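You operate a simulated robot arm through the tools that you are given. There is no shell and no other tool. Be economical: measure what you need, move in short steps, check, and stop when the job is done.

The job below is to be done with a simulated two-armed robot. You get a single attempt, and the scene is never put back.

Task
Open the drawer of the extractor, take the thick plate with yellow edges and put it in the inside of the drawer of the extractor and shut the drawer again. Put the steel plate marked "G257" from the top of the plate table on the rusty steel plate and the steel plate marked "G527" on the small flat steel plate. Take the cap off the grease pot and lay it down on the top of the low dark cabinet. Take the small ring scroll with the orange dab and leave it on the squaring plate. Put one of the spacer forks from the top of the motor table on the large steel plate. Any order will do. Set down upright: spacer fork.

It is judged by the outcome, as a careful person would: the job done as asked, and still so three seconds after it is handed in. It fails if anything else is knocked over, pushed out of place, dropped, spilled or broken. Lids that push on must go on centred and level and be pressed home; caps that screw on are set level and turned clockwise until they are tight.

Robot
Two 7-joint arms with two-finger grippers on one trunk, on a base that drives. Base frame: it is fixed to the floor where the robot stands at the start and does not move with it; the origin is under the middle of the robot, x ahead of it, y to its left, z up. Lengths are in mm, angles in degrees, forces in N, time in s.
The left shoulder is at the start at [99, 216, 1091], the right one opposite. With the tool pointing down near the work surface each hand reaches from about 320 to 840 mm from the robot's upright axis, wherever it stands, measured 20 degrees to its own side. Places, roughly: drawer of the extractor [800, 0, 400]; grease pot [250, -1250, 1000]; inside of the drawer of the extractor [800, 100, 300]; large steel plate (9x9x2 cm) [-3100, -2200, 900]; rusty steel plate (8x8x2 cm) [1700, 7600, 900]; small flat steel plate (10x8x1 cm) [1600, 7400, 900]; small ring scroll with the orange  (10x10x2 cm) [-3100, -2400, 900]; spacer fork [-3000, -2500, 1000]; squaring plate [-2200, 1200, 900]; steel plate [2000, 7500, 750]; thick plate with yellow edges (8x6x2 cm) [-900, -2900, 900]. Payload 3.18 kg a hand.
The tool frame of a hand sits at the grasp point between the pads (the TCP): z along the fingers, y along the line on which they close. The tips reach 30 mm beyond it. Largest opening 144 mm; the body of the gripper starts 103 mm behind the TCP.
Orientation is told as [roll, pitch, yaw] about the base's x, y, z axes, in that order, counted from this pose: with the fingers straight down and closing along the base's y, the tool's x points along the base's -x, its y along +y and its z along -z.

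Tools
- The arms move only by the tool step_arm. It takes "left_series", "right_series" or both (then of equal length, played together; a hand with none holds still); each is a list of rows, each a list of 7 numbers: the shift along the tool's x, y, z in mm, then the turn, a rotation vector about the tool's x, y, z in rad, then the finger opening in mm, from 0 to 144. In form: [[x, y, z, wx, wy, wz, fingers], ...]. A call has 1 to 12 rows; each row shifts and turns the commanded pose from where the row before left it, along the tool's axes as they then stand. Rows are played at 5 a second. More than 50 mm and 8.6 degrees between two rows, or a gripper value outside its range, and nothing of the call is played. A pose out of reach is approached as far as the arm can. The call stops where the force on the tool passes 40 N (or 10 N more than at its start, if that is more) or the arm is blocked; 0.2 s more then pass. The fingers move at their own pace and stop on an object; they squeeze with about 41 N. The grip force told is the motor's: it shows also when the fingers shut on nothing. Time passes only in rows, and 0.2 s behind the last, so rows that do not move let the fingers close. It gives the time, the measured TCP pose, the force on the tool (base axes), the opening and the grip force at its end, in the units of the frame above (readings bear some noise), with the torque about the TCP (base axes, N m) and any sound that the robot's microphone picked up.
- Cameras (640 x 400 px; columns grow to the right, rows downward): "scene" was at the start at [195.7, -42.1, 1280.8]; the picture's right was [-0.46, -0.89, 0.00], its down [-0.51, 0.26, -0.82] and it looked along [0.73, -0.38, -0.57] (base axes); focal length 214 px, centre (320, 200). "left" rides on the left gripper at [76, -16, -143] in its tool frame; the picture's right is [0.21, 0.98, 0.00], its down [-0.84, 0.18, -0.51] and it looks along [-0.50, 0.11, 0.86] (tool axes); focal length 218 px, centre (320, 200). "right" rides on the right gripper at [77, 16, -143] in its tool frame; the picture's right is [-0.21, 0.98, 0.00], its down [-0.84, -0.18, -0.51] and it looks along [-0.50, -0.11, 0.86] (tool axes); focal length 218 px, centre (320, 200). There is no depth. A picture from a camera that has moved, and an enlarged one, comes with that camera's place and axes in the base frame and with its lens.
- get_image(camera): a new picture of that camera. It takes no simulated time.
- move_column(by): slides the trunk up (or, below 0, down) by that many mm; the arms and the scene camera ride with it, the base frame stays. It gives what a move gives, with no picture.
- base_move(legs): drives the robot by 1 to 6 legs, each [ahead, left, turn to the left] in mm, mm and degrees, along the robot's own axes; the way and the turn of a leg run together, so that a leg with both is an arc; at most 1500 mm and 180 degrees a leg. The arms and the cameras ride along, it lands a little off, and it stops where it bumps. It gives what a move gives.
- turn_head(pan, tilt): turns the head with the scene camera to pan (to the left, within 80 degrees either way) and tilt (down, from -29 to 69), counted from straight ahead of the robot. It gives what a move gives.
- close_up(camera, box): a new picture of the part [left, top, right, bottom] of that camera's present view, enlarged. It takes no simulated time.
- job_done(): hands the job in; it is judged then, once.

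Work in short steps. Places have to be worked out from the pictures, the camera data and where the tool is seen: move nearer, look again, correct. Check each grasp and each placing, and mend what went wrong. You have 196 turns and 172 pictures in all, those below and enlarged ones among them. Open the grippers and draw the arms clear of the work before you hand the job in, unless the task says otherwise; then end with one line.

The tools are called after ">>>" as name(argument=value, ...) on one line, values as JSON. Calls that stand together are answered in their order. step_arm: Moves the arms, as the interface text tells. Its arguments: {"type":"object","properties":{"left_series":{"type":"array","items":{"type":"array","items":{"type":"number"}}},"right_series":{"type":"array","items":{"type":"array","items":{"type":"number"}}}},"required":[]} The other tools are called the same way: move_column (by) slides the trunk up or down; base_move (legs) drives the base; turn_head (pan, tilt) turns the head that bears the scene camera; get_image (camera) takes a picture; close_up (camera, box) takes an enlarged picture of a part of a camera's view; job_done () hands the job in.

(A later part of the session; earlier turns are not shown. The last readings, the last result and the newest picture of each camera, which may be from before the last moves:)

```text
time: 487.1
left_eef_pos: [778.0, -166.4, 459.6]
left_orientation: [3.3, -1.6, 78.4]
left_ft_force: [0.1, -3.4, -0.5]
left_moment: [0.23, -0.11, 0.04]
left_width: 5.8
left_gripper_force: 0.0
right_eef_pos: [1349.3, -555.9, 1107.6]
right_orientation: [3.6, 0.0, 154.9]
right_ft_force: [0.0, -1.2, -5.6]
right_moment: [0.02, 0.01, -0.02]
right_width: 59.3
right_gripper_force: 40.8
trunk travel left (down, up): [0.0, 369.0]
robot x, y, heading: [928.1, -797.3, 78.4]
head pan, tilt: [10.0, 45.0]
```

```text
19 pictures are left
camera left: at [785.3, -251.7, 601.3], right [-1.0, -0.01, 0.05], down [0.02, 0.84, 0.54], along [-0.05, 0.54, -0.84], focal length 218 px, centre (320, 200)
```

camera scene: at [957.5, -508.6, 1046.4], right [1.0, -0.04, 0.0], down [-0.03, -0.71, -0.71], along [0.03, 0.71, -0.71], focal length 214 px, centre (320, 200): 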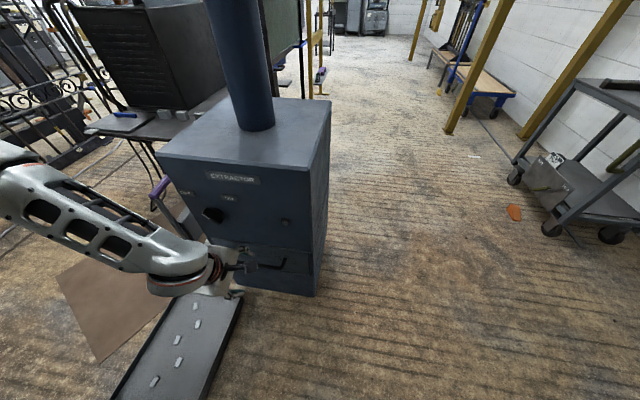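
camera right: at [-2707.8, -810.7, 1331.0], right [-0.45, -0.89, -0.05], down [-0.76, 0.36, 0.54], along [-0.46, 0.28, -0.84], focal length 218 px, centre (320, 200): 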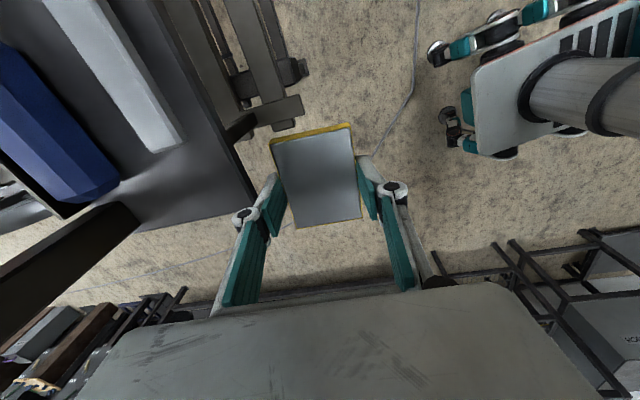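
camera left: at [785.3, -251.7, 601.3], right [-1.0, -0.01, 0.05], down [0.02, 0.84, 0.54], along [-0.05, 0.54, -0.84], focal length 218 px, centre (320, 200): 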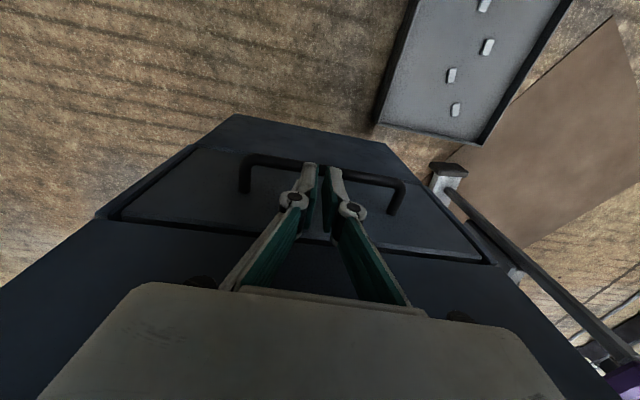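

The hand's body touched the face, so a vertical hook is too close. I'll grip the bar with a tilted hand from a stance further right (heading ~115°), where the forearm comes from the side. Back off, retract the hand, and reposition.

>>> base_move(legs=[[-90, 0, 0]])

>>> step_arm(left_series=[[0, 0, -45, 0, 0, 0, 60], [0, 0, -45, 0, 0, 0, 60], [18, -43, 0, 0, 0, 0, 60], [18, -43, 0, 0, 0, 0, 60], [18, -43, 0, 0, 0, 0, 60], [18, -43, 0, 0, 0, 0, 60], [16, -42, 0, 0, 0, 0, 60]])

>>> base_move(legs=[[0, -130, 0], [0, 0, 37]])

```text
time: 488.2
left_eef_pos: [761.4, -254.4, 461.4]
left_orientation: [3.2, -1.7, 78.3]
left_ft_force: [0.2, -0.3, 0.8]
left_moment: [-0.02, 0.01, -0.03]
left_width: 6.2
left_gripper_force: 0.1
right_eef_pos: [1330.5, -644.8, 1108.6]
right_orientation: [3.4, 0.0, 154.8]
right_ft_force: [-0.6, -1.2, -5.4]
right_moment: [0.05, -0.02, 0.0]
right_width: 59.3
right_gripper_force: 40.8
trunk travel left (down, up): [0.0, 369.0]
robot x, y, heading: [909.0, -890.6, 78.0]
head pan, tilt: [10.0, 45.0]
```

```text
time: 489.8
left_eef_pos: [958.1, -387.1, 537.1]
left_orientation: [3.3, -1.8, 78.4]
left_ft_force: [1.3, -0.3, -0.3]
left_moment: [0.0, -0.01, 0.0]
left_width: 60.2
left_gripper_force: 0.1
right_eef_pos: [1332.5, -644.0, 1106.9]
right_orientation: [3.4, 0.1, 154.8]
right_ft_force: [0.4, -0.2, -5.9]
right_moment: [0.0, 0.02, -0.02]
right_width: 59.5
right_gripper_force: 40.9
trunk travel left (down, up): [0.0, 369.0]
robot x, y, heading: [909.5, -886.5, 77.9]
head pan, tilt: [10.0, 45.0]
```

```text
time: 493.3
left_eef_pos: [772.8, -484.1, 537.1]
left_orientation: [3.1, -1.7, 115.3]
left_ft_force: [-1.1, -0.3, 0.3]
left_moment: [-0.02, -0.04, 0.01]
left_width: 60.1
left_gripper_force: 0.1
right_eef_pos: [1225.2, -465.4, 1109.3]
right_orientation: [3.5, 0.1, -168.2]
right_ft_force: [-0.2, -0.3, -6.7]
right_moment: [-0.04, -0.03, 0.02]
right_width: 59.5
right_gripper_force: 41.1
trunk travel left (down, up): [0.0, 369.0]
robot x, y, heading: [1030.3, -915.5, 115.0]
head pan, tilt: [10.0, 45.0]
```

Set the yaw along the pull direction and tilt the fingers forward 20°, then descend a little.

>>> step_arm(left_series=[[0, 0, 0, 0, 0, -0.13, 60], [0, 0, 0, 0, 0, -0.13, 60], [0, 0, 0, 0, 0, -0.13, 60], [0, 0, 0, 0, 0, -0.13, 60], [0, 0, 0, 0, 0, -0.13, 60], [0, 0, 0, 0, 0, -0.13, 60], [0, 0, 0, 0, 0, -0.13, 60], [0, 0, 0, 0.01, 0.06, 0, 60], [0, 0, 0, 0.12, 0, 0, 60], [0, 0, 0, 0.12, 0, 0, 60], [0, 0, 0, 0.12, 0, 0, 60]])

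>>> step_arm(left_series=[[0, 14, 37, 0, 0, 0, 60], [0, 14, 37, 0, 0, 0, 60], [0, 14, 37, 0, 0, 0, 60], [0, 10, 27, 0, 0, 0, 60]])

```text
time: 495.7
left_eef_pos: [773.2, -484.6, 537.5]
left_orientation: [-20.8, -0.1, 167.6]
left_ft_force: [0.1, 1.2, -0.7]
left_moment: [-0.01, 0.0, 0.0]
left_width: 59.9
left_gripper_force: 0.0
right_eef_pos: [1224.4, -465.3, 1107.9]
right_orientation: [3.4, 0.0, -168.3]
right_ft_force: [0.5, 0.7, -5.7]
right_moment: [0.03, 0.0, -0.03]
right_width: 59.5
right_gripper_force: 40.9
trunk travel left (down, up): [0.0, 369.0]
robot x, y, heading: [1036.5, -919.2, 115.4]
head pan, tilt: [10.0, 45.0]
```

```text
time: 496.7
left_eef_pos: [768.5, -476.2, 397.2]
left_orientation: [-18.5, -0.6, 167.6]
left_ft_force: [0.9, 0.6, 0.4]
left_moment: [-0.01, 0.04, -0.01]
left_width: 60.0
left_gripper_force: 0.0
left hand out of reach, approached as far as the arm can: row 3, 4
right_eef_pos: [1226.9, -463.2, 1107.1]
right_orientation: [3.5, -0.1, -168.2]
right_ft_force: [1.2, 0.6, -5.8]
right_moment: [-0.05, 0.14, -0.03]
right_width: 59.4
right_gripper_force: 41.4
trunk travel left (down, up): [0.0, 369.0]
robot x, y, heading: [1031.4, -913.2, 115.0]
head pan, tilt: [10.0, 45.0]
```

Reached z≈397 with 18° tilt, enough. Raise 60, set opening 42, and drive toward the handle (stopping 60 mm short) to check by camera.

>>> step_arm(left_series=[[0, -10, -28, 0, 0, 0, 42], [0, -10, -28, 0.03, 0, 0, 42]])

>>> base_move(legs=[[252, -105, 0]])

>>> get_image(camera="left")

```text
time: 497.3
left_eef_pos: [732.1, -464.7, 455.9]
left_orientation: [-21.4, -0.2, 167.7]
left_ft_force: [0.4, -0.7, 0.0]
left_moment: [0.01, 0.02, -0.01]
left_width: 41.8
left_gripper_force: 0.1
left hand out of reach, approached as far as the arm can: row 1, 2
right_eef_pos: [1225.1, -465.7, 1108.9]
right_orientation: [3.3, 0.0, -168.3]
right_ft_force: [0.1, -0.5, -5.1]
right_moment: [0.04, 0.03, 0.01]
right_width: 59.5
right_gripper_force: 40.9
trunk travel left (down, up): [0.0, 369.0]
robot x, y, heading: [1032.4, -914.1, 114.9]
head pan, tilt: [10.0, 45.0]
```

```text
time: 499.3
left_eef_pos: [720.7, -187.9, 455.3]
left_orientation: [-21.2, -0.2, 167.5]
left_ft_force: [-0.4, -0.1, -0.3]
left_moment: [0.0, 0.01, 0.01]
left_width: 42.0
left_gripper_force: 0.0
right_eef_pos: [1213.1, -188.7, 1107.1]
right_orientation: [3.6, 0.0, -168.1]
right_ft_force: [-0.4, 0.3, -5.9]
right_moment: [-0.02, -0.01, 0.03]
right_width: 59.8
right_gripper_force: 40.7
trunk travel left (down, up): [0.0, 369.0]
robot x, y, heading: [1018.0, -642.1, 115.2]
head pan, tilt: [10.0, 45.0]
```

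```text
18 pictures are left
camera left: at [787.0, -240.9, 594.6], right [0.01, -0.94, -0.35], down [-0.9, -0.16, 0.41], along [-0.44, 0.31, -0.84], focal length 218 px, centre (320, 200)
```

left: 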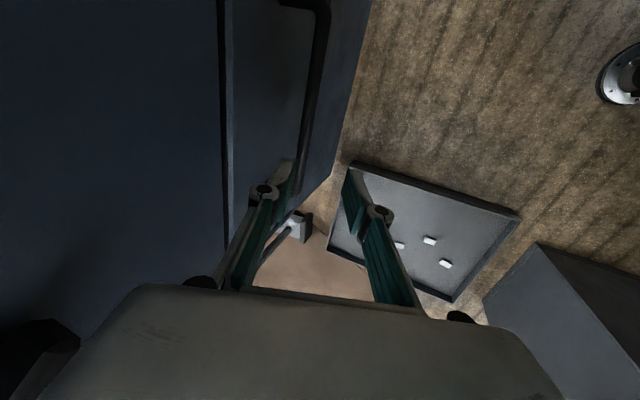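

Bar passes (781,−150)–(696,−136). Shift the base so the fingers straddle the bar (10 ahead, 59 right) and check.

>>> base_move(legs=[[10, -59, 0]])

>>> get_image(camera="left")

```text
time: 500.5
left_eef_pos: [768.7, -154.2, 456.2]
left_orientation: [-21.3, -0.2, 167.6]
left_ft_force: [0.8, -1.8, 0.7]
left_moment: [-0.05, 0.01, -0.01]
left_width: 41.7
left_gripper_force: 0.0
right_eef_pos: [1261.1, -155.6, 1107.7]
right_orientation: [3.3, 0.0, -168.1]
right_ft_force: [0.0, 0.8, -5.2]
right_moment: [0.01, -0.03, 0.0]
right_width: 59.5
right_gripper_force: 41.2
trunk travel left (down, up): [0.0, 369.0]
robot x, y, heading: [1069.8, -605.5, 115.0]
head pan, tilt: [10.0, 45.0]
```

```text
17 pictures are left
camera left: at [836.0, -207.5, 594.9], right [0.01, -0.94, -0.35], down [-0.9, -0.16, 0.41], along [-0.44, 0.31, -0.84], focal length 218 px, centre (320, 200)
```

left: 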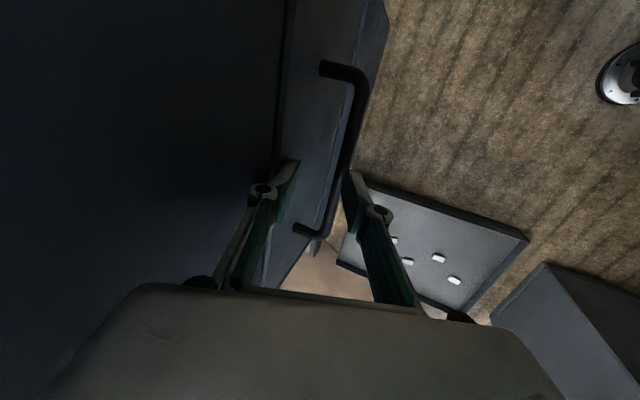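

The bar is between the fingers, ~7 mm toward the outer finger. Lower 60 mm with that correction, and close.

>>> step_arm(left_series=[[0, 13, 18, 0, 0, 0, 42], [0, 7.2, 18.7, 0, 0, 0, 42], [0, 7.2, 18.7, 0, 0, 0, 42]])

>>> get_image(camera="left")

```text
time: 501.3
left_eef_pos: [767.9, -158.1, 443.2]
left_orientation: [-21.2, -0.2, 167.6]
left_ft_force: [-0.1, -1.2, 0.4]
left_moment: [0.0, -0.01, 0.01]
left_width: 41.3
left_gripper_force: 0.0
left hand out of reach, approached as far as the arm can: row 1, 2, 3
right_eef_pos: [1261.1, -154.7, 1107.5]
right_orientation: [3.4, 0.0, -168.1]
right_ft_force: [0.3, 0.0, -6.1]
right_moment: [-0.01, -0.01, -0.02]
right_width: 59.5
right_gripper_force: 40.8
trunk travel left (down, up): [0.0, 369.0]
robot x, y, heading: [1071.1, -604.5, 115.1]
head pan, tilt: [10.0, 45.0]
```

```text
16 pictures are left
camera left: at [834.6, -210.2, 584.3], right [0.01, -0.94, -0.35], down [-0.9, -0.16, 0.41], along [-0.44, 0.31, -0.84], focal length 218 px, centre (320, 200)
```

left: 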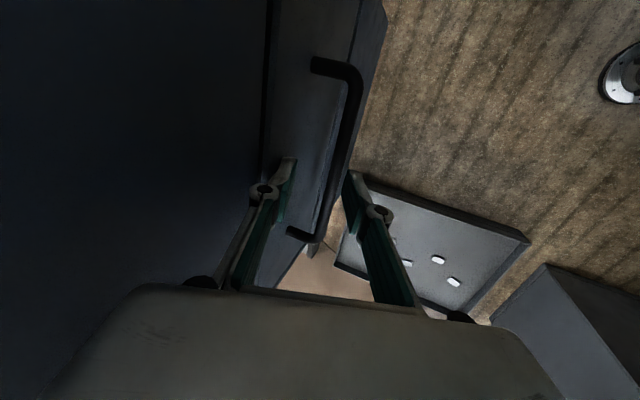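

The reach is limited again by the tilt; reduce tilt slightly while going down.

>>> step_arm(left_series=[[0, 7, 18.7, -0.03, 0, 0, 42], [0, 6.5, 19, -0.03, 0, 0, 42], [0, 6, 19, -0.03, 0, 0, 42]])

```text
time: 502.1
left_eef_pos: [767.3, -155.8, 384.4]
left_orientation: [-16.1, -0.2, 167.8]
left_ft_force: [-0.1, -1.6, -0.8]
left_moment: [-0.06, -0.02, 0.0]
left_width: 40.8
left_gripper_force: 0.0
right_eef_pos: [1261.0, -153.9, 1108.3]
right_orientation: [3.5, 0.0, -168.2]
right_ft_force: [0.4, -0.6, -6.4]
right_moment: [0.01, -0.01, 0.0]
right_width: 59.5
right_gripper_force: 40.5
trunk travel left (down, up): [0.0, 369.0]
robot x, y, heading: [1070.6, -604.4, 115.1]
head pan, tilt: [10.0, 45.0]
```

Now at z 384 without contact. Close the fingers on the bar.

>>> step_arm(left_series=[[0, 0, 0, 0, 0, 0, 0], [0, 0, 0, 0, 0, 0, 0], [0, 0, 0, 0, 0, 0, 0]])

>>> get_image(camera="left")

```text
time: 502.9
left_eef_pos: [766.8, -154.8, 386.2]
left_orientation: [-16.2, -0.3, 167.7]
left_ft_force: [2.1, 5.3, 6.4]
left_moment: [-0.15, -0.37, 0.92]
left_width: 10.1
left_gripper_force: 40.5
right_eef_pos: [1260.5, -156.4, 1107.7]
right_orientation: [3.4, 0.0, -168.0]
right_ft_force: [0.9, 0.8, -6.3]
right_moment: [0.02, 0.03, 0.0]
right_width: 59.4
right_gripper_force: 40.7
trunk travel left (down, up): [0.0, 369.0]
robot x, y, heading: [1071.0, -598.9, 115.3]
head pan, tilt: [10.0, 45.0]
```

```text
15 pictures are left
camera left: at [837.0, -195.3, 528.1], right [0.0, -0.96, -0.27], down [-0.89, -0.13, 0.44], along [-0.46, 0.24, -0.85], focal length 218 px, centre (320, 200)
```

left: 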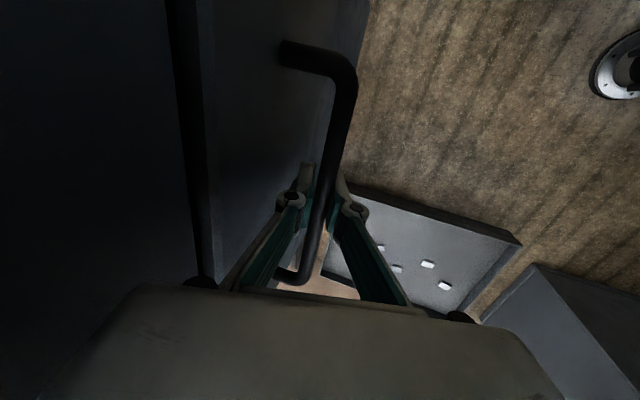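

The bar is held. Pull the drawer by driving the base along the drawer axis, first 80 mm.

>>> base_move(legs=[[-65, 46.5, 0]])

```text
time: 503.9
left_eef_pos: [751.3, -233.4, 385.6]
left_orientation: [-16.1, -0.4, 167.8]
left_ft_force: [-12.9, 3.0, 16.5]
left_moment: [-0.09, -0.54, 0.93]
left_width: 9.6
left_gripper_force: 39.9
right_eef_pos: [1246.8, -234.6, 1107.9]
right_orientation: [3.4, 0.0, -168.0]
right_ft_force: [-0.2, -0.1, -5.7]
right_moment: [0.02, 0.05, -0.01]
right_width: 59.7
right_gripper_force: 40.7
trunk travel left (down, up): [0.0, 369.0]
robot x, y, heading: [1054.1, -681.5, 114.9]
head pan, tilt: [10.0, 45.0]
```

The drawer follows. Pull a further 150 mm.

>>> base_move(legs=[[-60, 47, 0], [-60, 45, 0]])

>>> get_image(camera="scene")

```text
time: 505.7
left_eef_pos: [721.5, -379.2, 385.6]
left_orientation: [-16.1, -0.3, 167.5]
left_ft_force: [15.9, -4.3, 8.3]
left_moment: [-0.07, -0.41, 0.88]
left_width: 9.9
left_gripper_force: 40.6
right_eef_pos: [1217.1, -381.4, 1107.4]
right_orientation: [3.4, 0.0, -168.2]
right_ft_force: [0.2, -0.1, -6.0]
right_moment: [-0.02, 0.0, 0.01]
right_width: 59.4
right_gripper_force: 41.2
trunk travel left (down, up): [0.0, 369.0]
robot x, y, heading: [1020.8, -829.9, 115.2]
head pan, tilt: [10.0, 45.0]
```

```text
14 pictures are left
camera scene: at [854.5, -504.7, 1046.6], right [0.82, 0.57, 0.0], down [0.4, -0.58, -0.71], along [-0.41, 0.58, -0.71], focal length 214 px, centre (320, 200)
```

scene: 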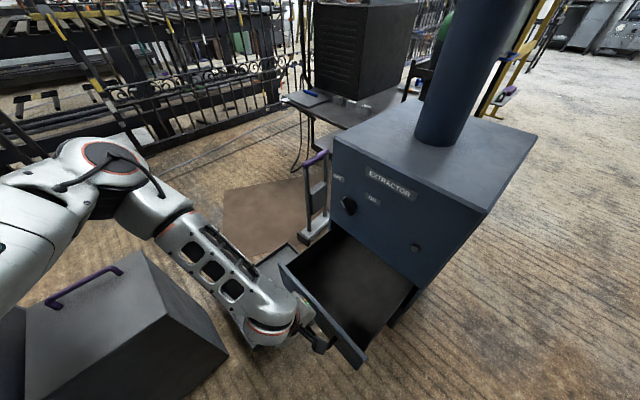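

The drawer is open about 225 mm. Release the handle: open a little, lift straight up, then raise the left hand and draw it back.

>>> step_arm(left_series=[[0, 0, 0, 0, 0, 0, 42], [0, 0, 0, 0, 0, 0, 42], [0, -8, -28.8, 0, 0, 0, 42], [0, -11, -38, 0, 0, 0, 42], [0, -11, -38, 0, 0, 0, 42], [0, -11, -38, -0.05, 0, 0, 42], [0, -5, -45, -0.05, 0, 0, 42], [0, 10, -45, -0.06, 0, 0, 42], [0, 20, -40, -0.06, 0, 0, 42], [0, 25, -40, -0.06, 0, 0, 42]])

```text
time: 507.9
left_eef_pos: [706.4, -452.8, 698.3]
left_orientation: [-0.1, -0.3, 167.4]
left_ft_force: [-0.6, 0.4, -0.5]
left_moment: [0.02, 0.03, 0.0]
left_width: 42.0
left_gripper_force: 0.1
right_eef_pos: [1215.6, -383.0, 1108.7]
right_orientation: [3.4, 0.0, -168.2]
right_ft_force: [0.1, 0.5, -5.5]
right_moment: [0.06, 0.03, 0.0]
right_width: 59.6
right_gripper_force: 40.8
trunk travel left (down, up): [0.0, 369.0]
robot x, y, heading: [1023.1, -833.2, 115.2]
head pan, tilt: [10.0, 45.0]
```

Raise and tuck the left hand inward, then turn the base 18° left so the drawer comes into the right arm's area.

>>> step_arm(left_series=[[0, 0, -45, 0, 0, 0, 42], [0, 0, -45, 0, 0, 0, 42], [26, -13, -38, 0, 0, 0, 42], [26, -13, -38, 0, 0, 0, 42], [26, -13, -38, 0, 0, 0, 42], [26, -13, -38, 0, 0, 0, 42], [26, -13, -30, 0, 0, 0, 42]])

>>> base_move(legs=[[0, 0, 18]])

>>> step_arm(right_series=[[-40, -20, 0, 0, 0, 0, 40], [-20, -38, 15, 0, 0, 0, 40], [-20, -38, 15, 0, 0, 0, 40], [-20, -38, 15, 0, 0, 0, 40], [-20, -38, 15, 0, 0, 0, 40], [0, -38, 25, 0, 0, 0, 40], [0, 0, 48, 0, 0, 0, 40], [0, 0, 48, 0, 0, 0, 40], [0, 0, 48, 0, 0, 0, 40]])

>>> get_image(camera="scene")

```text
time: 509.5
left_eef_pos: [850.4, -420.4, 969.1]
left_orientation: [0.0, -0.1, 167.8]
left_ft_force: [0.0, 0.0, -0.2]
left_moment: [0.06, -0.01, 0.03]
left_width: 42.2
left_gripper_force: 0.0
right_eef_pos: [1215.9, -382.2, 1108.2]
right_orientation: [3.5, 0.1, -168.3]
right_ft_force: [0.6, -0.4, -5.0]
right_moment: [0.03, 0.03, 0.02]
right_width: 59.4
right_gripper_force: 40.9
trunk travel left (down, up): [0.0, 369.0]
robot x, y, heading: [1020.3, -833.6, 115.0]
head pan, tilt: [10.0, 45.0]
```

```text
time: 510.9
left_eef_pos: [729.3, -493.9, 969.5]
left_orientation: [0.0, 0.1, -174.1]
left_ft_force: [-0.6, -0.5, 1.3]
left_moment: [-0.02, -0.04, -0.01]
left_width: 42.1
left_gripper_force: 0.0
right_eef_pos: [1066.3, -345.1, 1106.8]
right_orientation: [3.5, 0.0, -150.2]
right_ft_force: [0.0, 0.0, -6.0]
right_moment: [0.02, -0.01, 0.0]
right_width: 59.4
right_gripper_force: 40.8
trunk travel left (down, up): [0.0, 369.0]
robot x, y, heading: [1025.6, -831.7, 133.1]
head pan, tilt: [10.0, 45.0]
```

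```text
time: 512.9
left_eef_pos: [729.1, -492.1, 969.6]
left_orientation: [0.1, 0.5, -173.7]
left_ft_force: [-0.1, -0.1, -0.3]
left_moment: [0.01, 0.0, 0.02]
left_width: 42.0
left_gripper_force: 0.2
right_eef_pos: [866.6, -235.0, 865.2]
right_orientation: [3.5, -0.1, -150.2]
right_ft_force: [0.2, 0.2, -6.6]
right_moment: [-0.02, 0.0, 0.01]
right_width: 59.3
right_gripper_force: 41.4
trunk travel left (down, up): [0.0, 369.0]
robot x, y, heading: [1021.9, -831.8, 132.9]
head pan, tilt: [10.0, 45.0]
```

```text
13 pictures are left
camera scene: at [752.7, -562.6, 1102.3], right [0.63, 0.78, 0.0], down [0.12, -0.1, -0.99], along [-0.77, 0.62, -0.16], focal length 214 px, centre (320, 200)
```

scene: 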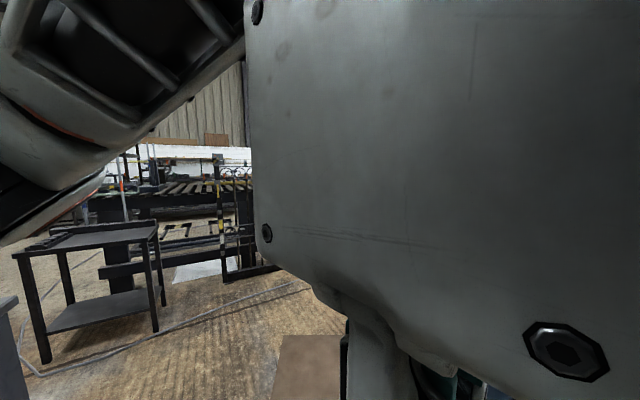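

The left hand is blocking the head camera. Move it left/forward and re-aim the head.

>>> step_arm(left_series=[[-36, 4, 10, 0, 0, 0, 42], [-39, 10, 0, 0, 0, 0, 42], [-39, 12, 0, 0, 0, 0, 42], [-39, 14, 0, 0, 0, 0, 42], [-30, 20, 0, 0, 0, 0, 42]])

>>> turn_head(pan=-10, tilt=50)

>>> get_image(camera="scene")

```text
time: 513.6
left_eef_pos: [659.5, -511.2, 952.6]
left_orientation: [0.3, -0.8, -173.8]
left_ft_force: [-10.1, 14.8, -27.9]
left_moment: [-3.07, 0.84, 1.46]
left_width: 42.0
left_gripper_force: 0.0
right_eef_pos: [866.8, -235.6, 864.8]
right_orientation: [3.5, -0.1, -150.1]
right_ft_force: [0.3, -0.3, -5.9]
right_moment: [-0.02, 0.01, -0.02]
right_width: 59.7
right_gripper_force: 40.8
trunk travel left (down, up): [0.0, 369.0]
robot x, y, heading: [1021.9, -827.8, 133.2]
head pan, tilt: [10.0, 45.0]
stopped in row 3 (left hand): the force on the tool passed its limit at 50 N (the readings are from after the stop); the commanded pose is now the measured one
```

```text
time: 514.4
left_eef_pos: [658.1, -510.6, 950.7]
left_orientation: [0.1, -0.7, -173.5]
left_ft_force: [-24.0, 72.6, -43.6]
left_moment: [-10.36, -2.33, 1.66]
left_width: 42.1
left_gripper_force: 0.0
right_eef_pos: [867.2, -236.1, 865.3]
right_orientation: [3.5, 0.0, -150.1]
right_ft_force: [-0.4, -0.1, -6.6]
right_moment: [0.04, 0.03, -0.01]
right_width: 59.8
right_gripper_force: 40.7
trunk travel left (down, up): [0.0, 369.0]
robot x, y, heading: [1024.9, -833.4, 133.0]
head pan, tilt: [-10.0, 50.0]
```

```text
12 pictures are left
camera scene: at [764.6, -563.7, 1050.2], right [0.69, 0.72, 0.0], down [0.49, -0.46, -0.74], along [-0.54, 0.51, -0.67], focal length 214 px, centre (320, 200)
```

scene: 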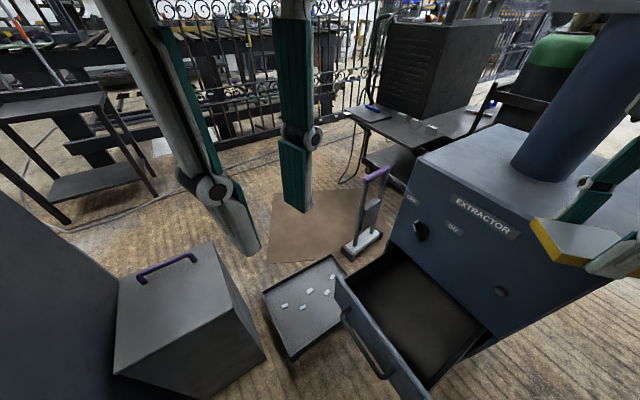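

The left hand presses the head; move it away (forward/down-left).

>>> step_arm(left_series=[[-12, -22, 10, 0, 0, 0, 42], [-12, -22, 10, 0, 0, 0, 42], [-20, -25, 10, 0, 0, 0, 42], [-35, -10, 0, 0, 0, 0, 42], [-35, 0, 0, 0, 0, 0, 42]])

>>> step_arm(right_series=[[0, 0, 48, 0, 0, 0, 40], [0, 0, 48, 0, 0, 0, 40], [0, 0, 48, 0, 0, 0, 40], [0, 0, 48, 0, 0, 0, 40], [0, 0, 48, 0, 0, 0, 40]])

```text
time: 515.6
left_eef_pos: [538.0, -445.5, 924.5]
left_orientation: [0.0, -0.6, -174.1]
left_ft_force: [0.2, 0.4, 0.0]
left_moment: [0.0, -0.02, 0.0]
left_width: 42.2
left_gripper_force: 0.2
right_eef_pos: [866.9, -235.8, 866.0]
right_orientation: [3.5, 0.0, -150.3]
right_ft_force: [-0.5, 0.5, -5.5]
right_moment: [-0.05, 0.0, -0.01]
right_width: 59.6
right_gripper_force: 41.0
trunk travel left (down, up): [0.0, 369.0]
robot x, y, heading: [1022.5, -834.7, 133.1]
head pan, tilt: [-10.0, 50.0]
```

```text
time: 516.8
left_eef_pos: [537.4, -443.3, 923.3]
left_orientation: [0.2, -0.5, -174.1]
left_ft_force: [-0.9, 0.0, 0.0]
left_moment: [-0.04, -0.02, -0.02]
left_width: 42.2
left_gripper_force: 0.0
right_eef_pos: [873.6, -247.9, 626.6]
right_orientation: [3.5, 0.0, -150.1]
right_ft_force: [-1.1, 0.1, -6.9]
right_moment: [-0.03, 0.02, 0.03]
right_width: 59.8
right_gripper_force: 41.2
trunk travel left (down, up): [0.0, 369.0]
robot x, y, heading: [1021.8, -831.7, 133.1]
head pan, tilt: [-10.0, 50.0]
```

Right arm moves well. Move over the open drawer and descend.

>>> step_arm(right_series=[[-20, -28, 0, 0, 0, 0, 40], [-20, -28, 0, 0, 0, 0, 40], [-20, -28, 0, 0, 0, 0, 40], [0, 0, 45, 0, 0, 0, 40], [0, 0, 45, 0, 0, 0, 40], [0, 0, 45, 0, 0, 0, 40]])

>>> get_image(camera="scene")

```text
time: 518.2
left_eef_pos: [537.5, -443.7, 923.3]
left_orientation: [0.1, -0.6, -174.1]
left_ft_force: [0.3, 0.6, 0.8]
left_moment: [-0.03, -0.03, 0.04]
left_width: 42.0
left_gripper_force: 0.0
right_eef_pos: [782.9, -212.8, 487.6]
right_orientation: [3.4, -0.1, -150.2]
right_ft_force: [-1.1, 0.5, -5.8]
right_moment: [-0.03, -0.01, -0.02]
right_width: 59.7
right_gripper_force: 41.2
trunk travel left (down, up): [0.0, 369.0]
robot x, y, heading: [1023.6, -830.9, 133.1]
head pan, tilt: [-10.0, 50.0]
```

```text
11 pictures are left
camera scene: at [782.8, -556.1, 1038.9], right [0.84, 0.54, 0.0], down [0.42, -0.64, -0.64], along [-0.35, 0.54, -0.77], focal length 214 px, centre (320, 200)
```

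scene: 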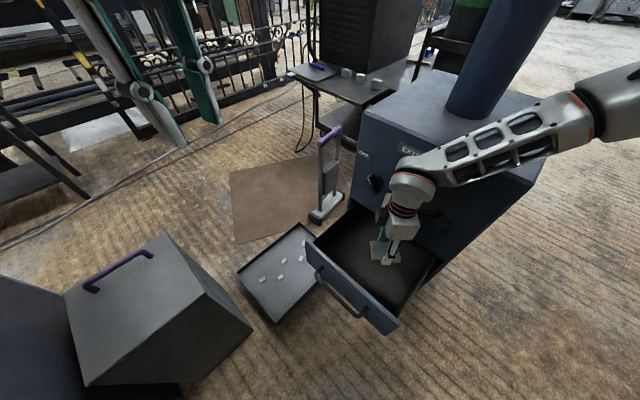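

The plate is over the drawer interior. Descend further with care.

>>> step_arm(right_series=[[0, 0, 40, 0, 0, 0, 40], [0, 0, 40, 0, 0, 0, 40], [0, 0, 25, 0, 0, 0, 40]])

>>> step_arm(right_series=[[0, 0, 6, 0, 0, 0, 40], [0, 0, 6, 0, 0, 0, 40], [0, 0, 6, 0, 0, 0, 40]])

>>> close_up(camera="scene", box=[300, 170, 460, 340])

```text
time: 519.2
left_eef_pos: [545.7, -471.0, 941.7]
left_orientation: [-1.8, -1.0, -174.1]
left_ft_force: [-0.3, 0.0, 0.0]
left_moment: [0.09, -0.12, 0.01]
left_width: 42.2
left_gripper_force: 0.0
right_eef_pos: [749.1, -218.9, 439.0]
right_orientation: [-1.8, -2.2, -148.8]
right_ft_force: [-0.4, 0.4, -6.0]
right_moment: [-0.07, 0.0, 0.0]
right_width: 59.5
right_gripper_force: 41.4
trunk travel left (down, up): [0.0, 369.0]
robot x, y, heading: [1023.4, -839.3, 132.9]
head pan, tilt: [-10.0, 50.0]
stopped in row 3 (right hand): the arm was blocked; the commanded pose is now the measured one
```

```text
time: 520.2
left_eef_pos: [547.1, -472.5, 944.4]
left_orientation: [-2.0, -1.1, -174.2]
left_ft_force: [0.1, -0.9, 1.2]
left_moment: [0.07, -0.07, -0.01]
left_width: 42.2
left_gripper_force: 0.1
right_eef_pos: [732.2, -213.7, 447.2]
right_orientation: [-4.0, -3.6, -148.2]
right_ft_force: [-0.3, 0.6, -6.3]
right_moment: [-0.07, 0.03, 0.01]
right_width: 59.7
right_gripper_force: 40.9
trunk travel left (down, up): [0.0, 369.0]
robot x, y, heading: [1028.1, -838.7, 132.6]
head pan, tilt: [-10.0, 50.0]
stopped in row 3 (right hand): the arm was blocked; the commanded pose is now the measured one
```

```text
2.35 times, centred on (380, 255) of scene
camera zoom: at [793.2, -588.9, 1051.9], right [0.84, 0.54, 0.01], down [0.41, -0.63, -0.66], along [-0.35, 0.56, -0.75], focal length 505 px, centre (179, 71)
```

zoom: 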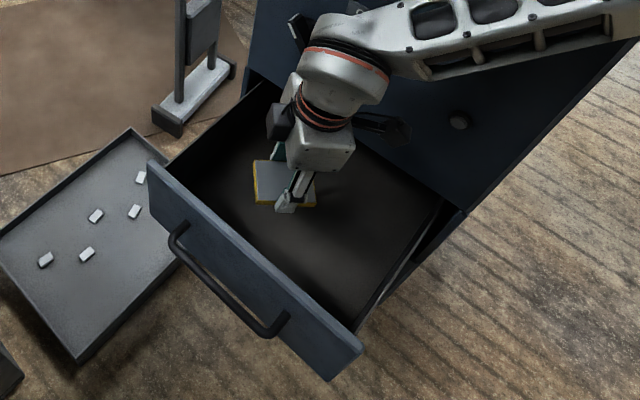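

The right forearm was touching the extractor's corner (hand lifted off). I raise and level the right hand, and take a stance with heading 120° where the forearm comes from the south-east.

>>> step_arm(right_series=[[13, 14, -38, 0, 0, 0, 40], [13, 14, -38, -0.035, 0.03, 0, 40], [13, 14, -38, -0.035, 0.03, 0, 40]], left_series=[[0, 0, -35, 0, 0, 0, 42], [0, 0, -35, 0, 0, 0, 42], [0, 0, -35, 0, 0, 0, 42]])

>>> base_move(legs=[[68, 130, 0], [0, 0, -12.6]])

>>> get_image(camera="right")

```text
time: 521.0
left_eef_pos: [538.1, -445.3, 1009.3]
left_orientation: [-0.1, -0.3, -174.1]
left_ft_force: [0.2, -0.6, 0.0]
left_moment: [0.03, -0.07, 0.01]
left_width: 42.1
left_gripper_force: 0.0
left hand out of reach, approached as far as the arm can: row 3
right_eef_pos: [803.3, -215.6, 517.3]
right_orientation: [3.1, 0.5, -149.1]
right_ft_force: [0.0, -1.0, -5.2]
right_moment: [0.04, 0.0, 0.01]
right_width: 59.5
right_gripper_force: 40.8
trunk travel left (down, up): [0.0, 369.0]
robot x, y, heading: [1025.3, -834.1, 133.0]
head pan, tilt: [-10.0, 50.0]
```

```text
time: 522.5
left_eef_pos: [481.8, -451.4, 1012.2]
left_orientation: [0.5, -1.0, -175.0]
left_ft_force: [0.5, 0.7, 0.2]
left_moment: [0.0, -0.02, 0.01]
left_width: 42.0
left_gripper_force: 0.1
right_eef_pos: [742.5, -232.9, 520.3]
right_orientation: [2.9, -0.6, -149.9]
right_ft_force: [-0.6, 0.1, -6.6]
right_moment: [-0.01, 0.05, 0.02]
right_width: 59.5
right_gripper_force: 41.0
trunk travel left (down, up): [0.0, 369.0]
robot x, y, heading: [945.0, -854.0, 131.9]
head pan, tilt: [-10.0, 50.0]
stopped in leg 1: the robot was blocked; the commanded pose is now the measured one
```

```text
9 pictures are left
camera right: at [813.7, -201.9, 663.0], right [0.31, -0.95, 0.05], down [-0.83, -0.24, 0.51], along [-0.47, -0.2, -0.86], focal length 218 px, centre (320, 200)
```

right: 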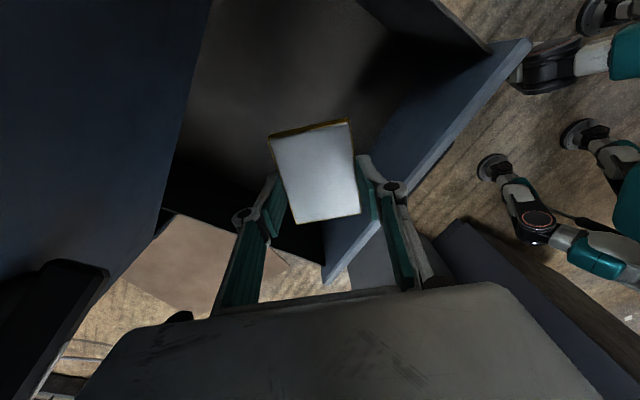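

The base touched something at its left front. I instead turn right by 10° in place, then shift slightly left.

>>> base_move(legs=[[0, 0, -10], [0, 30, 0]])

>>> step_arm(right_series=[[-12, 2, 15, 0, 0, 0, 40], [-12, 2, 15, 0, 0, 0, 40], [-8, 4, 15, 0, 0, 0, 40]])

>>> get_image(camera="scene")

```text
time: 523.2
left_eef_pos: [484.0, -446.4, 1005.9]
left_orientation: [0.4, -0.4, -176.2]
left_ft_force: [0.3, 0.6, 0.0]
left_moment: [0.0, 0.02, -0.01]
left_width: 41.9
left_gripper_force: 0.1
right_eef_pos: [753.4, -231.6, 516.4]
right_orientation: [3.4, 0.0, -150.9]
right_ft_force: [0.8, -0.6, -5.5]
right_moment: [-0.01, 0.05, 0.02]
right_width: 59.6
right_gripper_force: 40.6
trunk travel left (down, up): [0.0, 369.0]
robot x, y, heading: [950.7, -852.7, 131.1]
head pan, tilt: [-10.0, 50.0]
stopped in leg 1: the robot was blocked; the commanded pose is now the measured one
```

```text
time: 524.0
left_eef_pos: [482.1, -446.4, 1004.6]
left_orientation: [0.6, -0.4, -176.0]
left_ft_force: [-0.5, 0.0, 0.1]
left_moment: [-0.03, 0.03, -0.01]
left_width: 42.2
left_gripper_force: 0.0
right_eef_pos: [729.7, -255.8, 470.6]
right_orientation: [3.3, 0.0, -150.9]
right_ft_force: [-1.1, 0.9, -5.7]
right_moment: [0.0, -0.01, 0.0]
right_width: 59.3
right_gripper_force: 41.2
trunk travel left (down, up): [0.0, 369.0]
robot x, y, heading: [947.3, -852.5, 131.0]
head pan, tilt: [-10.0, 50.0]
```

```text
8 pictures are left
camera scene: at [724.4, -568.1, 1039.8], right [0.86, 0.52, -0.01], down [0.39, -0.66, -0.64], along [-0.34, 0.55, -0.77], focal length 214 px, centre (320, 200)
```

scene: 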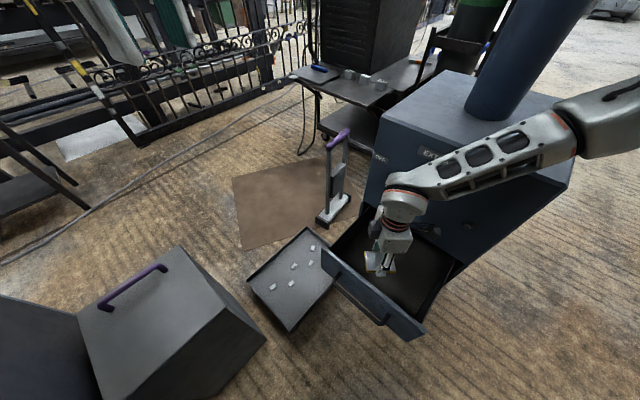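

Base can't go further left here; instead I place it nearer the drawer's right front, (820,−262), where the forearm stays clear of the extractor. Move and descend carefully.

>>> step_arm(right_series=[[25, 16, -15, 0, 0, 0, 40], [25, 16, -10, 0, 0, 0, 40], [26, 16, 0, 0, 0, 0, 40], [0, 0, 30, 0, 0, 0, 40], [0, 0, 30, 0, 0, 0, 40]])

>>> get_image(camera="right")

```text
time: 525.2
left_eef_pos: [483.3, -446.1, 1005.3]
left_orientation: [0.6, -0.5, -176.1]
left_ft_force: [0.4, -0.9, -0.7]
left_moment: [0.0, 0.02, -0.03]
left_width: 42.3
left_gripper_force: 0.1
right_eef_pos: [820.4, -262.6, 440.3]
right_orientation: [3.2, 0.0, -150.8]
right_ft_force: [-0.3, -0.1, -5.4]
right_moment: [0.02, 0.0, 0.02]
right_width: 59.4
right_gripper_force: 41.1
trunk travel left (down, up): [0.0, 369.0]
robot x, y, heading: [952.0, -856.6, 131.0]
head pan, tilt: [-10.0, 50.0]
```

```text
7 pictures are left
camera right: at [891.1, -233.2, 583.6], right [0.29, -0.95, 0.06], down [-0.84, -0.23, 0.5], along [-0.46, -0.19, -0.87], focal length 218 px, centre (320, 200)
```

right: 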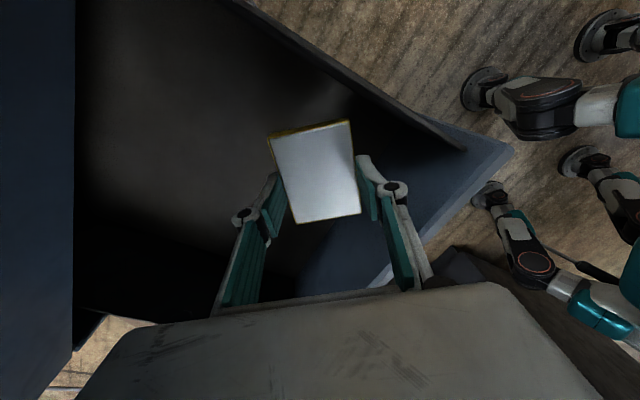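

Inside the drawer outline. Shift 10 mm from the front panel and descend on.

>>> step_arm(right_series=[[0, -10, 15, 0, 0, 0, 40], [0, 0, 20, 0, 0, 0, 40], [0, 0, 20, 0, 0, 0, 40], [0, 0, 15, 0, 0, 0, 40]])

```text
time: 526.4
left_eef_pos: [496.7, -449.5, 1016.3]
left_orientation: [-0.7, -0.4, -177.8]
left_ft_force: [0.8, -0.4, 0.9]
left_moment: [0.05, 0.04, 0.0]
left_width: 42.0
left_gripper_force: 0.1
right_eef_pos: [784.7, -235.0, 424.7]
right_orientation: [-3.3, -2.9, -150.7]
right_ft_force: [-0.6, -0.2, -5.5]
right_moment: [-0.02, -0.02, 0.0]
right_width: 59.4
right_gripper_force: 41.6
trunk travel left (down, up): [0.0, 369.0]
robot x, y, heading: [950.5, -855.7, 129.7]
head pan, tilt: [-10.0, 50.0]
stopped in row 4 (right hand): the arm was blocked; the commanded pose is now the measured one
```

Blocked again; look at where the arm touches.

>>> turn_head(pan=-40, tilt=45)

>>> get_image(camera="scene")

```text
time: 527.4
left_eef_pos: [497.7, -448.6, 1015.3]
left_orientation: [-0.6, -0.5, -177.7]
left_ft_force: [-0.2, 0.0, -0.2]
left_moment: [0.01, 0.0, 0.03]
left_width: 41.8
left_gripper_force: 0.0
right_eef_pos: [784.0, -235.9, 425.1]
right_orientation: [-3.1, -2.9, -150.7]
right_ft_force: [0.3, 0.5, -5.8]
right_moment: [-0.02, 0.02, 0.01]
right_width: 59.6
right_gripper_force: 41.3
trunk travel left (down, up): [0.0, 369.0]
robot x, y, heading: [948.7, -852.3, 129.3]
head pan, tilt: [-40.0, 45.0]
```

```text
6 pictures are left
camera scene: at [773.0, -564.4, 1053.2], right [1.0, -0.01, -0.01], down [-0.01, -0.7, -0.72], along [0.0, 0.72, -0.7], focal length 214 px, centre (320, 200)
```

scene: 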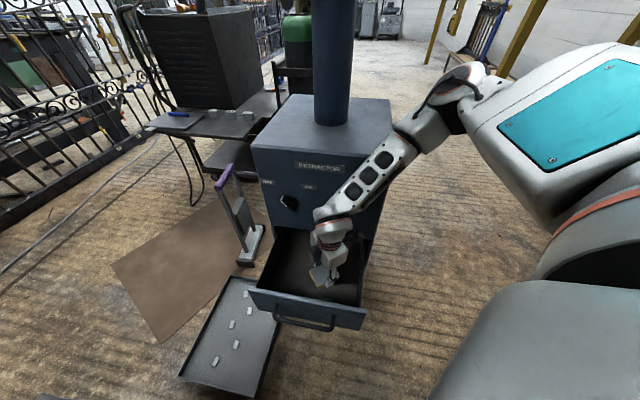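

The forearm rests against the extractor's front edge. Raise the hand, take the stance R≈(898,−916), heading 120°, with the arm stretched further ahead.

>>> step_arm(right_series=[[0, 5, -40, -0.03, 0.025, 0, 40], [0, 0, -40, -0.03, 0.025, 0, 40], [0, 0, -40, 0, 0, 0, 40], [0, 0, -40, 0, 0, 0, 40]])

>>> base_move(legs=[[-60, 40, 0], [43, 40, -9.3]])

```text
time: 528.4
left_eef_pos: [486.8, -438.4, 1005.0]
left_orientation: [0.4, 0.0, -177.5]
left_ft_force: [0.4, -0.7, -0.3]
left_moment: [0.02, 0.0, 0.0]
left_width: 42.0
left_gripper_force: 0.1
right_eef_pos: [792.7, -235.3, 563.8]
right_orientation: [2.4, 0.9, -150.9]
right_ft_force: [0.4, -0.8, -5.6]
right_moment: [0.04, 0.01, 0.01]
right_width: 59.5
right_gripper_force: 41.5
trunk travel left (down, up): [0.0, 369.0]
robot x, y, heading: [947.2, -855.9, 129.5]
head pan, tilt: [-40.0, 45.0]
```

```text
time: 529.4
left_eef_pos: [524.8, -457.5, 1004.5]
left_orientation: [0.5, -0.4, 179.7]
left_ft_force: [0.5, 0.4, 0.3]
left_moment: [-0.01, 0.01, 0.0]
left_width: 41.9
left_gripper_force: 0.1
right_eef_pos: [838.0, -272.6, 559.1]
right_orientation: [2.7, 0.4, -153.9]
right_ft_force: [0.6, 0.5, -5.8]
right_moment: [0.0, 0.05, 0.02]
right_width: 59.4
right_gripper_force: 41.1
trunk travel left (down, up): [0.0, 369.0]
robot x, y, heading: [964.5, -902.8, 127.1]
head pan, tilt: [-40.0, 45.0]
stopped in leg 1: the robot was blocked; the commanded pose is now the measured one
```

Something on the left blocks; check the left elbow versus the cabinet items.

>>> turn_head(pan=60, tilt=35)

>>> get_image(camera="scene")

```text
time: 531.2
left_eef_pos: [523.5, -457.8, 1003.4]
left_orientation: [0.8, -0.6, 179.8]
left_ft_force: [0.4, -0.5, 0.1]
left_moment: [-0.04, 0.02, 0.01]
left_width: 42.0
left_gripper_force: 0.0
right_eef_pos: [836.7, -273.6, 556.7]
right_orientation: [2.8, 0.2, -153.6]
right_ft_force: [-0.4, -0.3, -5.3]
right_moment: [-0.01, 0.02, 0.03]
right_width: 59.5
right_gripper_force: 41.6
trunk travel left (down, up): [0.0, 369.0]
robot x, y, heading: [962.6, -901.0, 126.9]
head pan, tilt: [60.0, 35.0]
```

```text
5 pictures are left
camera scene: at [704.0, -674.2, 1060.7], right [-0.12, 0.99, -0.01], down [0.56, 0.06, -0.82], along [-0.82, -0.1, -0.57], focal length 214 px, centre (320, 200)
```

scene: 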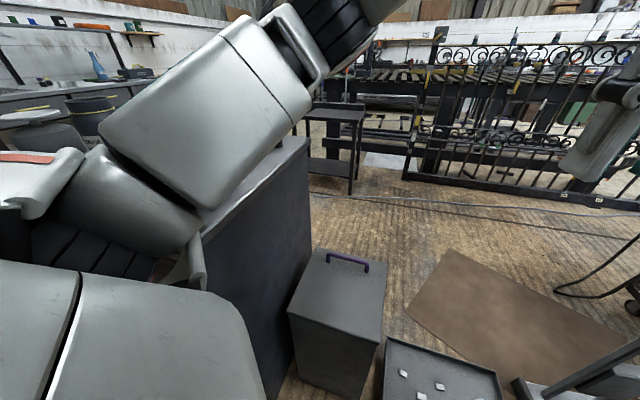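

The left upper arm lies on the cabinet's edge. Raise the trunk 120 to free it, then stretch the left hand forward so its elbow leaves the cabinet.

>>> move_column(by=120)

>>> step_arm(left_series=[[-33, -5.5, 0, 0, 0, 0, 42], [-33, -5.5, 0, 0, 0, 0, 42], [-33, -5.5, 0, 0, 0, 0, 42], [-33, -5.5, 0, 0, 0, 0, 42], [-33, -5.5, 0, 0, 0, 0, 42]])

>>> get_image(camera="scene")

```text
time: 532.7
left_eef_pos: [515.1, -464.9, 1123.1]
left_orientation: [0.4, 0.0, -179.9]
left_ft_force: [0.7, -0.6, -0.2]
left_moment: [-0.05, 0.0, 0.02]
left_width: 42.1
left_gripper_force: 0.0
right_eef_pos: [830.2, -279.6, 681.4]
right_orientation: [2.6, 0.8, -153.4]
right_ft_force: [-0.1, 0.3, -6.1]
right_moment: [-0.02, 0.02, 0.02]
right_width: 59.6
right_gripper_force: 40.7
trunk travel left (down, up): [-120.0, 249.0]
robot x, y, heading: [958.5, -904.5, 127.2]
head pan, tilt: [60.0, 35.0]
```

```text
time: 533.9
left_eef_pos: [349.7, -441.5, 1122.5]
left_orientation: [0.2, -0.1, -179.9]
left_ft_force: [0.9, -0.5, -0.4]
left_moment: [-0.01, -0.05, 0.0]
left_width: 42.1
left_gripper_force: 0.0
right_eef_pos: [831.0, -276.8, 681.5]
right_orientation: [2.5, 0.8, -153.4]
right_ft_force: [-0.7, 0.1, -5.7]
right_moment: [-0.02, 0.0, 0.02]
right_width: 59.5
right_gripper_force: 40.9
trunk travel left (down, up): [-120.0, 249.0]
robot x, y, heading: [958.0, -901.4, 127.1]
head pan, tilt: [60.0, 35.0]
```

```text
4 pictures are left
camera scene: at [764.2, -774.2, 1215.9], right [-0.13, 0.99, 0.0], down [0.57, 0.07, -0.82], along [-0.81, -0.1, -0.57], focal length 214 px, centre (320, 200)
```

scene: 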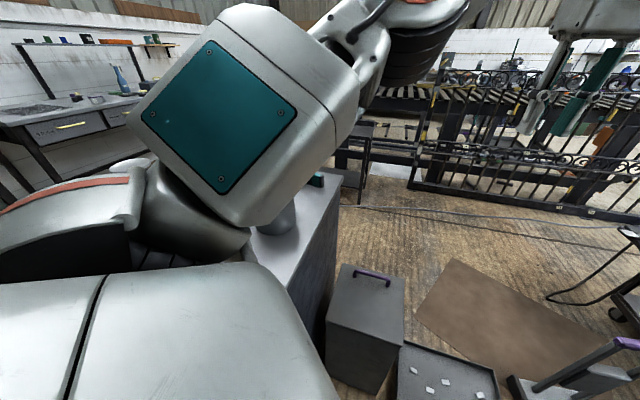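

The pots are standing. Now reposition the base to heading 120°, stretch the right hand over the drawer, and lower the trunk.

>>> base_move(legs=[[24, 57, 0], [0, 0, -7]])

>>> step_arm(right_series=[[-14, -18, 0, 0, 0, 0, 40], [-14, -18, 0, -0.02, 0.02, 0, 40], [-14, -17, 0, 0, 0, 0, 40]])

>>> move_column(by=-120)

```text
time: 535.6
left_eef_pos: [349.6, -387.1, 1123.6]
left_orientation: [0.2, -0.1, 173.2]
left_ft_force: [0.5, 0.4, -0.4]
left_moment: [-0.06, 0.0, 0.01]
left_width: 42.2
left_gripper_force: 0.2
right_eef_pos: [847.3, -283.0, 683.6]
right_orientation: [2.6, 0.8, -160.5]
right_ft_force: [-0.4, -0.6, -5.2]
right_moment: [-0.03, 0.02, -0.01]
right_width: 59.5
right_gripper_force: 41.4
trunk travel left (down, up): [-120.0, 249.0]
robot x, y, heading: [896.5, -919.7, 120.6]
head pan, tilt: [60.0, 35.0]
```

```text
time: 536.4
left_eef_pos: [350.1, -386.8, 1122.8]
left_orientation: [0.3, 0.0, 173.1]
left_ft_force: [-0.4, -0.2, 0.3]
left_moment: [0.01, 0.02, 0.0]
left_width: 41.9
left_gripper_force: 0.0
right_eef_pos: [788.5, -247.8, 678.6]
right_orientation: [3.6, 2.0, -160.4]
right_ft_force: [-0.3, 0.7, -5.8]
right_moment: [-0.02, 0.02, 0.0]
right_width: 59.4
right_gripper_force: 41.3
trunk travel left (down, up): [-120.0, 249.0]
robot x, y, heading: [899.8, -920.6, 120.3]
head pan, tilt: [60.0, 35.0]
```

```text
time: 538.1
left_eef_pos: [374.7, -418.4, 1134.3]
left_orientation: [-6.0, -6.4, 173.6]
left_ft_force: [-0.2, 0.1, -0.6]
left_moment: [0.07, 0.04, -0.01]
left_width: 42.0
left_gripper_force: 0.1
right_eef_pos: [767.1, -223.8, 678.7]
right_orientation: [-5.9, -1.4, -160.2]
right_ft_force: [0.5, -0.6, -6.0]
right_moment: [0.0, 0.02, -0.02]
right_width: 59.5
right_gripper_force: 41.5
trunk travel left (down, up): [-40.0, 329.0]
robot x, y, heading: [872.0, -915.2, 120.3]
head pan, tilt: [60.0, 35.0]
stopped: the arm was blocked; the commanded pose is now the measured one
```

The left upper arm rests on the cabinet corner again. I raise the trunk 60 and lower only the right hand by the arm as far as it goes.

>>> move_column(by=70)

>>> step_arm(right_series=[[0, 0, 40, 0, 0, 0, 40], [0, 0, 40, 0, 0, 0, 40], [0, 0, 40, 0, 0, 0, 40], [0, 0, 40, 0, 0, 0, 40]])

```text
time: 539.2
left_eef_pos: [335.2, -406.0, 1169.3]
left_orientation: [-5.1, -3.9, 173.4]
left_ft_force: [-0.2, 0.1, 0.7]
left_moment: [-0.03, 0.01, 0.01]
left_width: 41.9
left_gripper_force: 0.1
right_eef_pos: [746.6, -221.0, 725.4]
right_orientation: [-3.8, 0.5, -160.4]
right_ft_force: [-0.5, -0.9, -7.1]
right_moment: [0.01, 0.02, 0.01]
right_width: 59.4
right_gripper_force: 41.0
trunk travel left (down, up): [-110.0, 259.0]
robot x, y, heading: [872.2, -916.3, 120.3]
head pan, tilt: [60.0, 35.0]
```

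```text
time: 540.2
left_eef_pos: [334.8, -406.0, 1172.4]
left_orientation: [-5.2, -4.0, 173.4]
left_ft_force: [-0.1, 0.3, 0.6]
left_moment: [0.01, 0.01, -0.02]
left_width: 41.7
left_gripper_force: 0.0
right_eef_pos: [743.9, -210.7, 572.4]
right_orientation: [-4.1, 0.3, -160.4]
right_ft_force: [-1.0, 1.5, -5.0]
right_moment: [-0.05, -0.02, 0.01]
right_width: 59.5
right_gripper_force: 40.6
trunk travel left (down, up): [-110.0, 259.0]
robot x, y, heading: [870.1, -913.8, 120.1]
head pan, tilt: [60.0, 35.0]
```

Continue down, levelling and shifting toward the drawer's front-right.

>>> step_arm(right_series=[[15, 18, 30, -0.035, 0, 0, 40], [15, 18, 30, -0.035, 0, 0, 40], [0, 0, 35, 0, 0, 0, 40], [0, 0, 35, 0, 0, 0, 40]])

```text
time: 541.2
left_eef_pos: [336.6, -408.5, 1173.5]
left_orientation: [-5.3, -4.1, 173.4]
left_ft_force: [-0.8, 0.7, -1.0]
left_moment: [-0.04, -0.01, 0.02]
left_width: 41.8
left_gripper_force: 0.0
right_eef_pos: [824.0, -237.5, 479.8]
right_orientation: [-0.1, 0.4, -160.4]
right_ft_force: [-0.1, 0.8, -5.6]
right_moment: [-0.02, 0.0, 0.05]
right_width: 59.6
right_gripper_force: 41.4
right hand out of reach, approached as far as the arm can: row 1, 2, 3, 4
trunk travel left (down, up): [-110.0, 259.0]
robot x, y, heading: [869.9, -913.7, 120.1]
head pan, tilt: [60.0, 35.0]
```

Raise the left hand to lift its upper arm, then lower the trunk by 90.

>>> step_arm(left_series=[[0, 0, -40, 0, 0, 0, 42], [0, 0, -40, 0, 0, 0, 42], [0, 0, -40, 0, 0, 0, 42], [0, 0, -40, 0, 0, 0, 42], [0, 0, -40, 0, 0, 0, 42]])

>>> move_column(by=-50)

```text
time: 542.4
left_eef_pos: [345.4, -428.6, 1239.4]
left_orientation: [-5.6, -4.3, 173.5]
left_ft_force: [-0.1, -0.5, -0.2]
left_moment: [-0.01, -0.01, 0.0]
left_width: 42.0
left_gripper_force: 0.2
left hand out of reach, approached as far as the arm can: row 2, 3, 4, 5
right_eef_pos: [824.3, -238.1, 480.3]
right_orientation: [-0.1, 0.4, -160.5]
right_ft_force: [-0.1, -0.4, -5.7]
right_moment: [-0.01, 0.01, 0.01]
right_width: 59.3
right_gripper_force: 41.5
trunk travel left (down, up): [-110.0, 259.0]
robot x, y, heading: [867.9, -915.3, 120.3]
head pan, tilt: [60.0, 35.0]
```

```text
time: 543.3
left_eef_pos: [326.4, -398.7, 1127.9]
left_orientation: [-0.7, -0.3, 173.3]
left_ft_force: [1.0, -1.0, 0.8]
left_moment: [0.09, 0.04, 0.0]
left_width: 41.8
left_gripper_force: 0.0
right_eef_pos: [823.3, -236.0, 434.1]
right_orientation: [-0.4, 0.4, -160.4]
right_ft_force: [0.3, 0.1, -4.8]
right_moment: [0.02, 0.04, 0.02]
right_width: 59.7
right_gripper_force: 41.1
trunk travel left (down, up): [-60.0, 309.0]
robot x, y, heading: [869.9, -916.5, 120.6]
head pan, tilt: [60.0, 35.0]
```

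Level and unblocked. Lower another 40.

>>> move_column(by=-40)

>>> get_image(camera="right")

```text
time: 544.4
left_eef_pos: [324.8, -389.5, 1104.7]
left_orientation: [1.2, -0.2, 173.5]
left_ft_force: [0.5, -0.4, 0.5]
left_moment: [-0.02, 0.01, 0.02]
left_width: 42.0
left_gripper_force: 0.1
right_eef_pos: [795.9, -205.1, 468.3]
right_orientation: [-6.5, -1.7, -160.3]
right_ft_force: [-0.7, 0.2, -5.8]
right_moment: [-0.01, -0.01, 0.02]
right_width: 59.6
right_gripper_force: 41.1
trunk travel left (down, up): [-47.0, 323.0]
robot x, y, heading: [855.2, -911.5, 120.4]
head pan, tilt: [60.0, 35.0]
stopped: the arm was blocked; the commanded pose is now the measured one
```

```text
3 pictures are left
camera right: at [882.7, -208.2, 607.4], right [0.13, -0.99, -0.1], down [-0.82, -0.16, 0.55], along [-0.56, 0.01, -0.83], focal length 218 px, centre (320, 200)
```

right: 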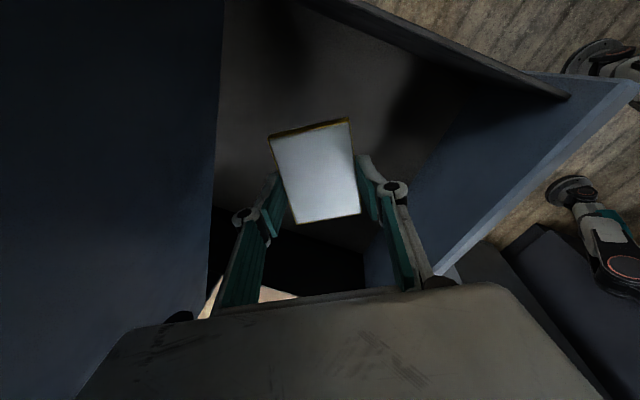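

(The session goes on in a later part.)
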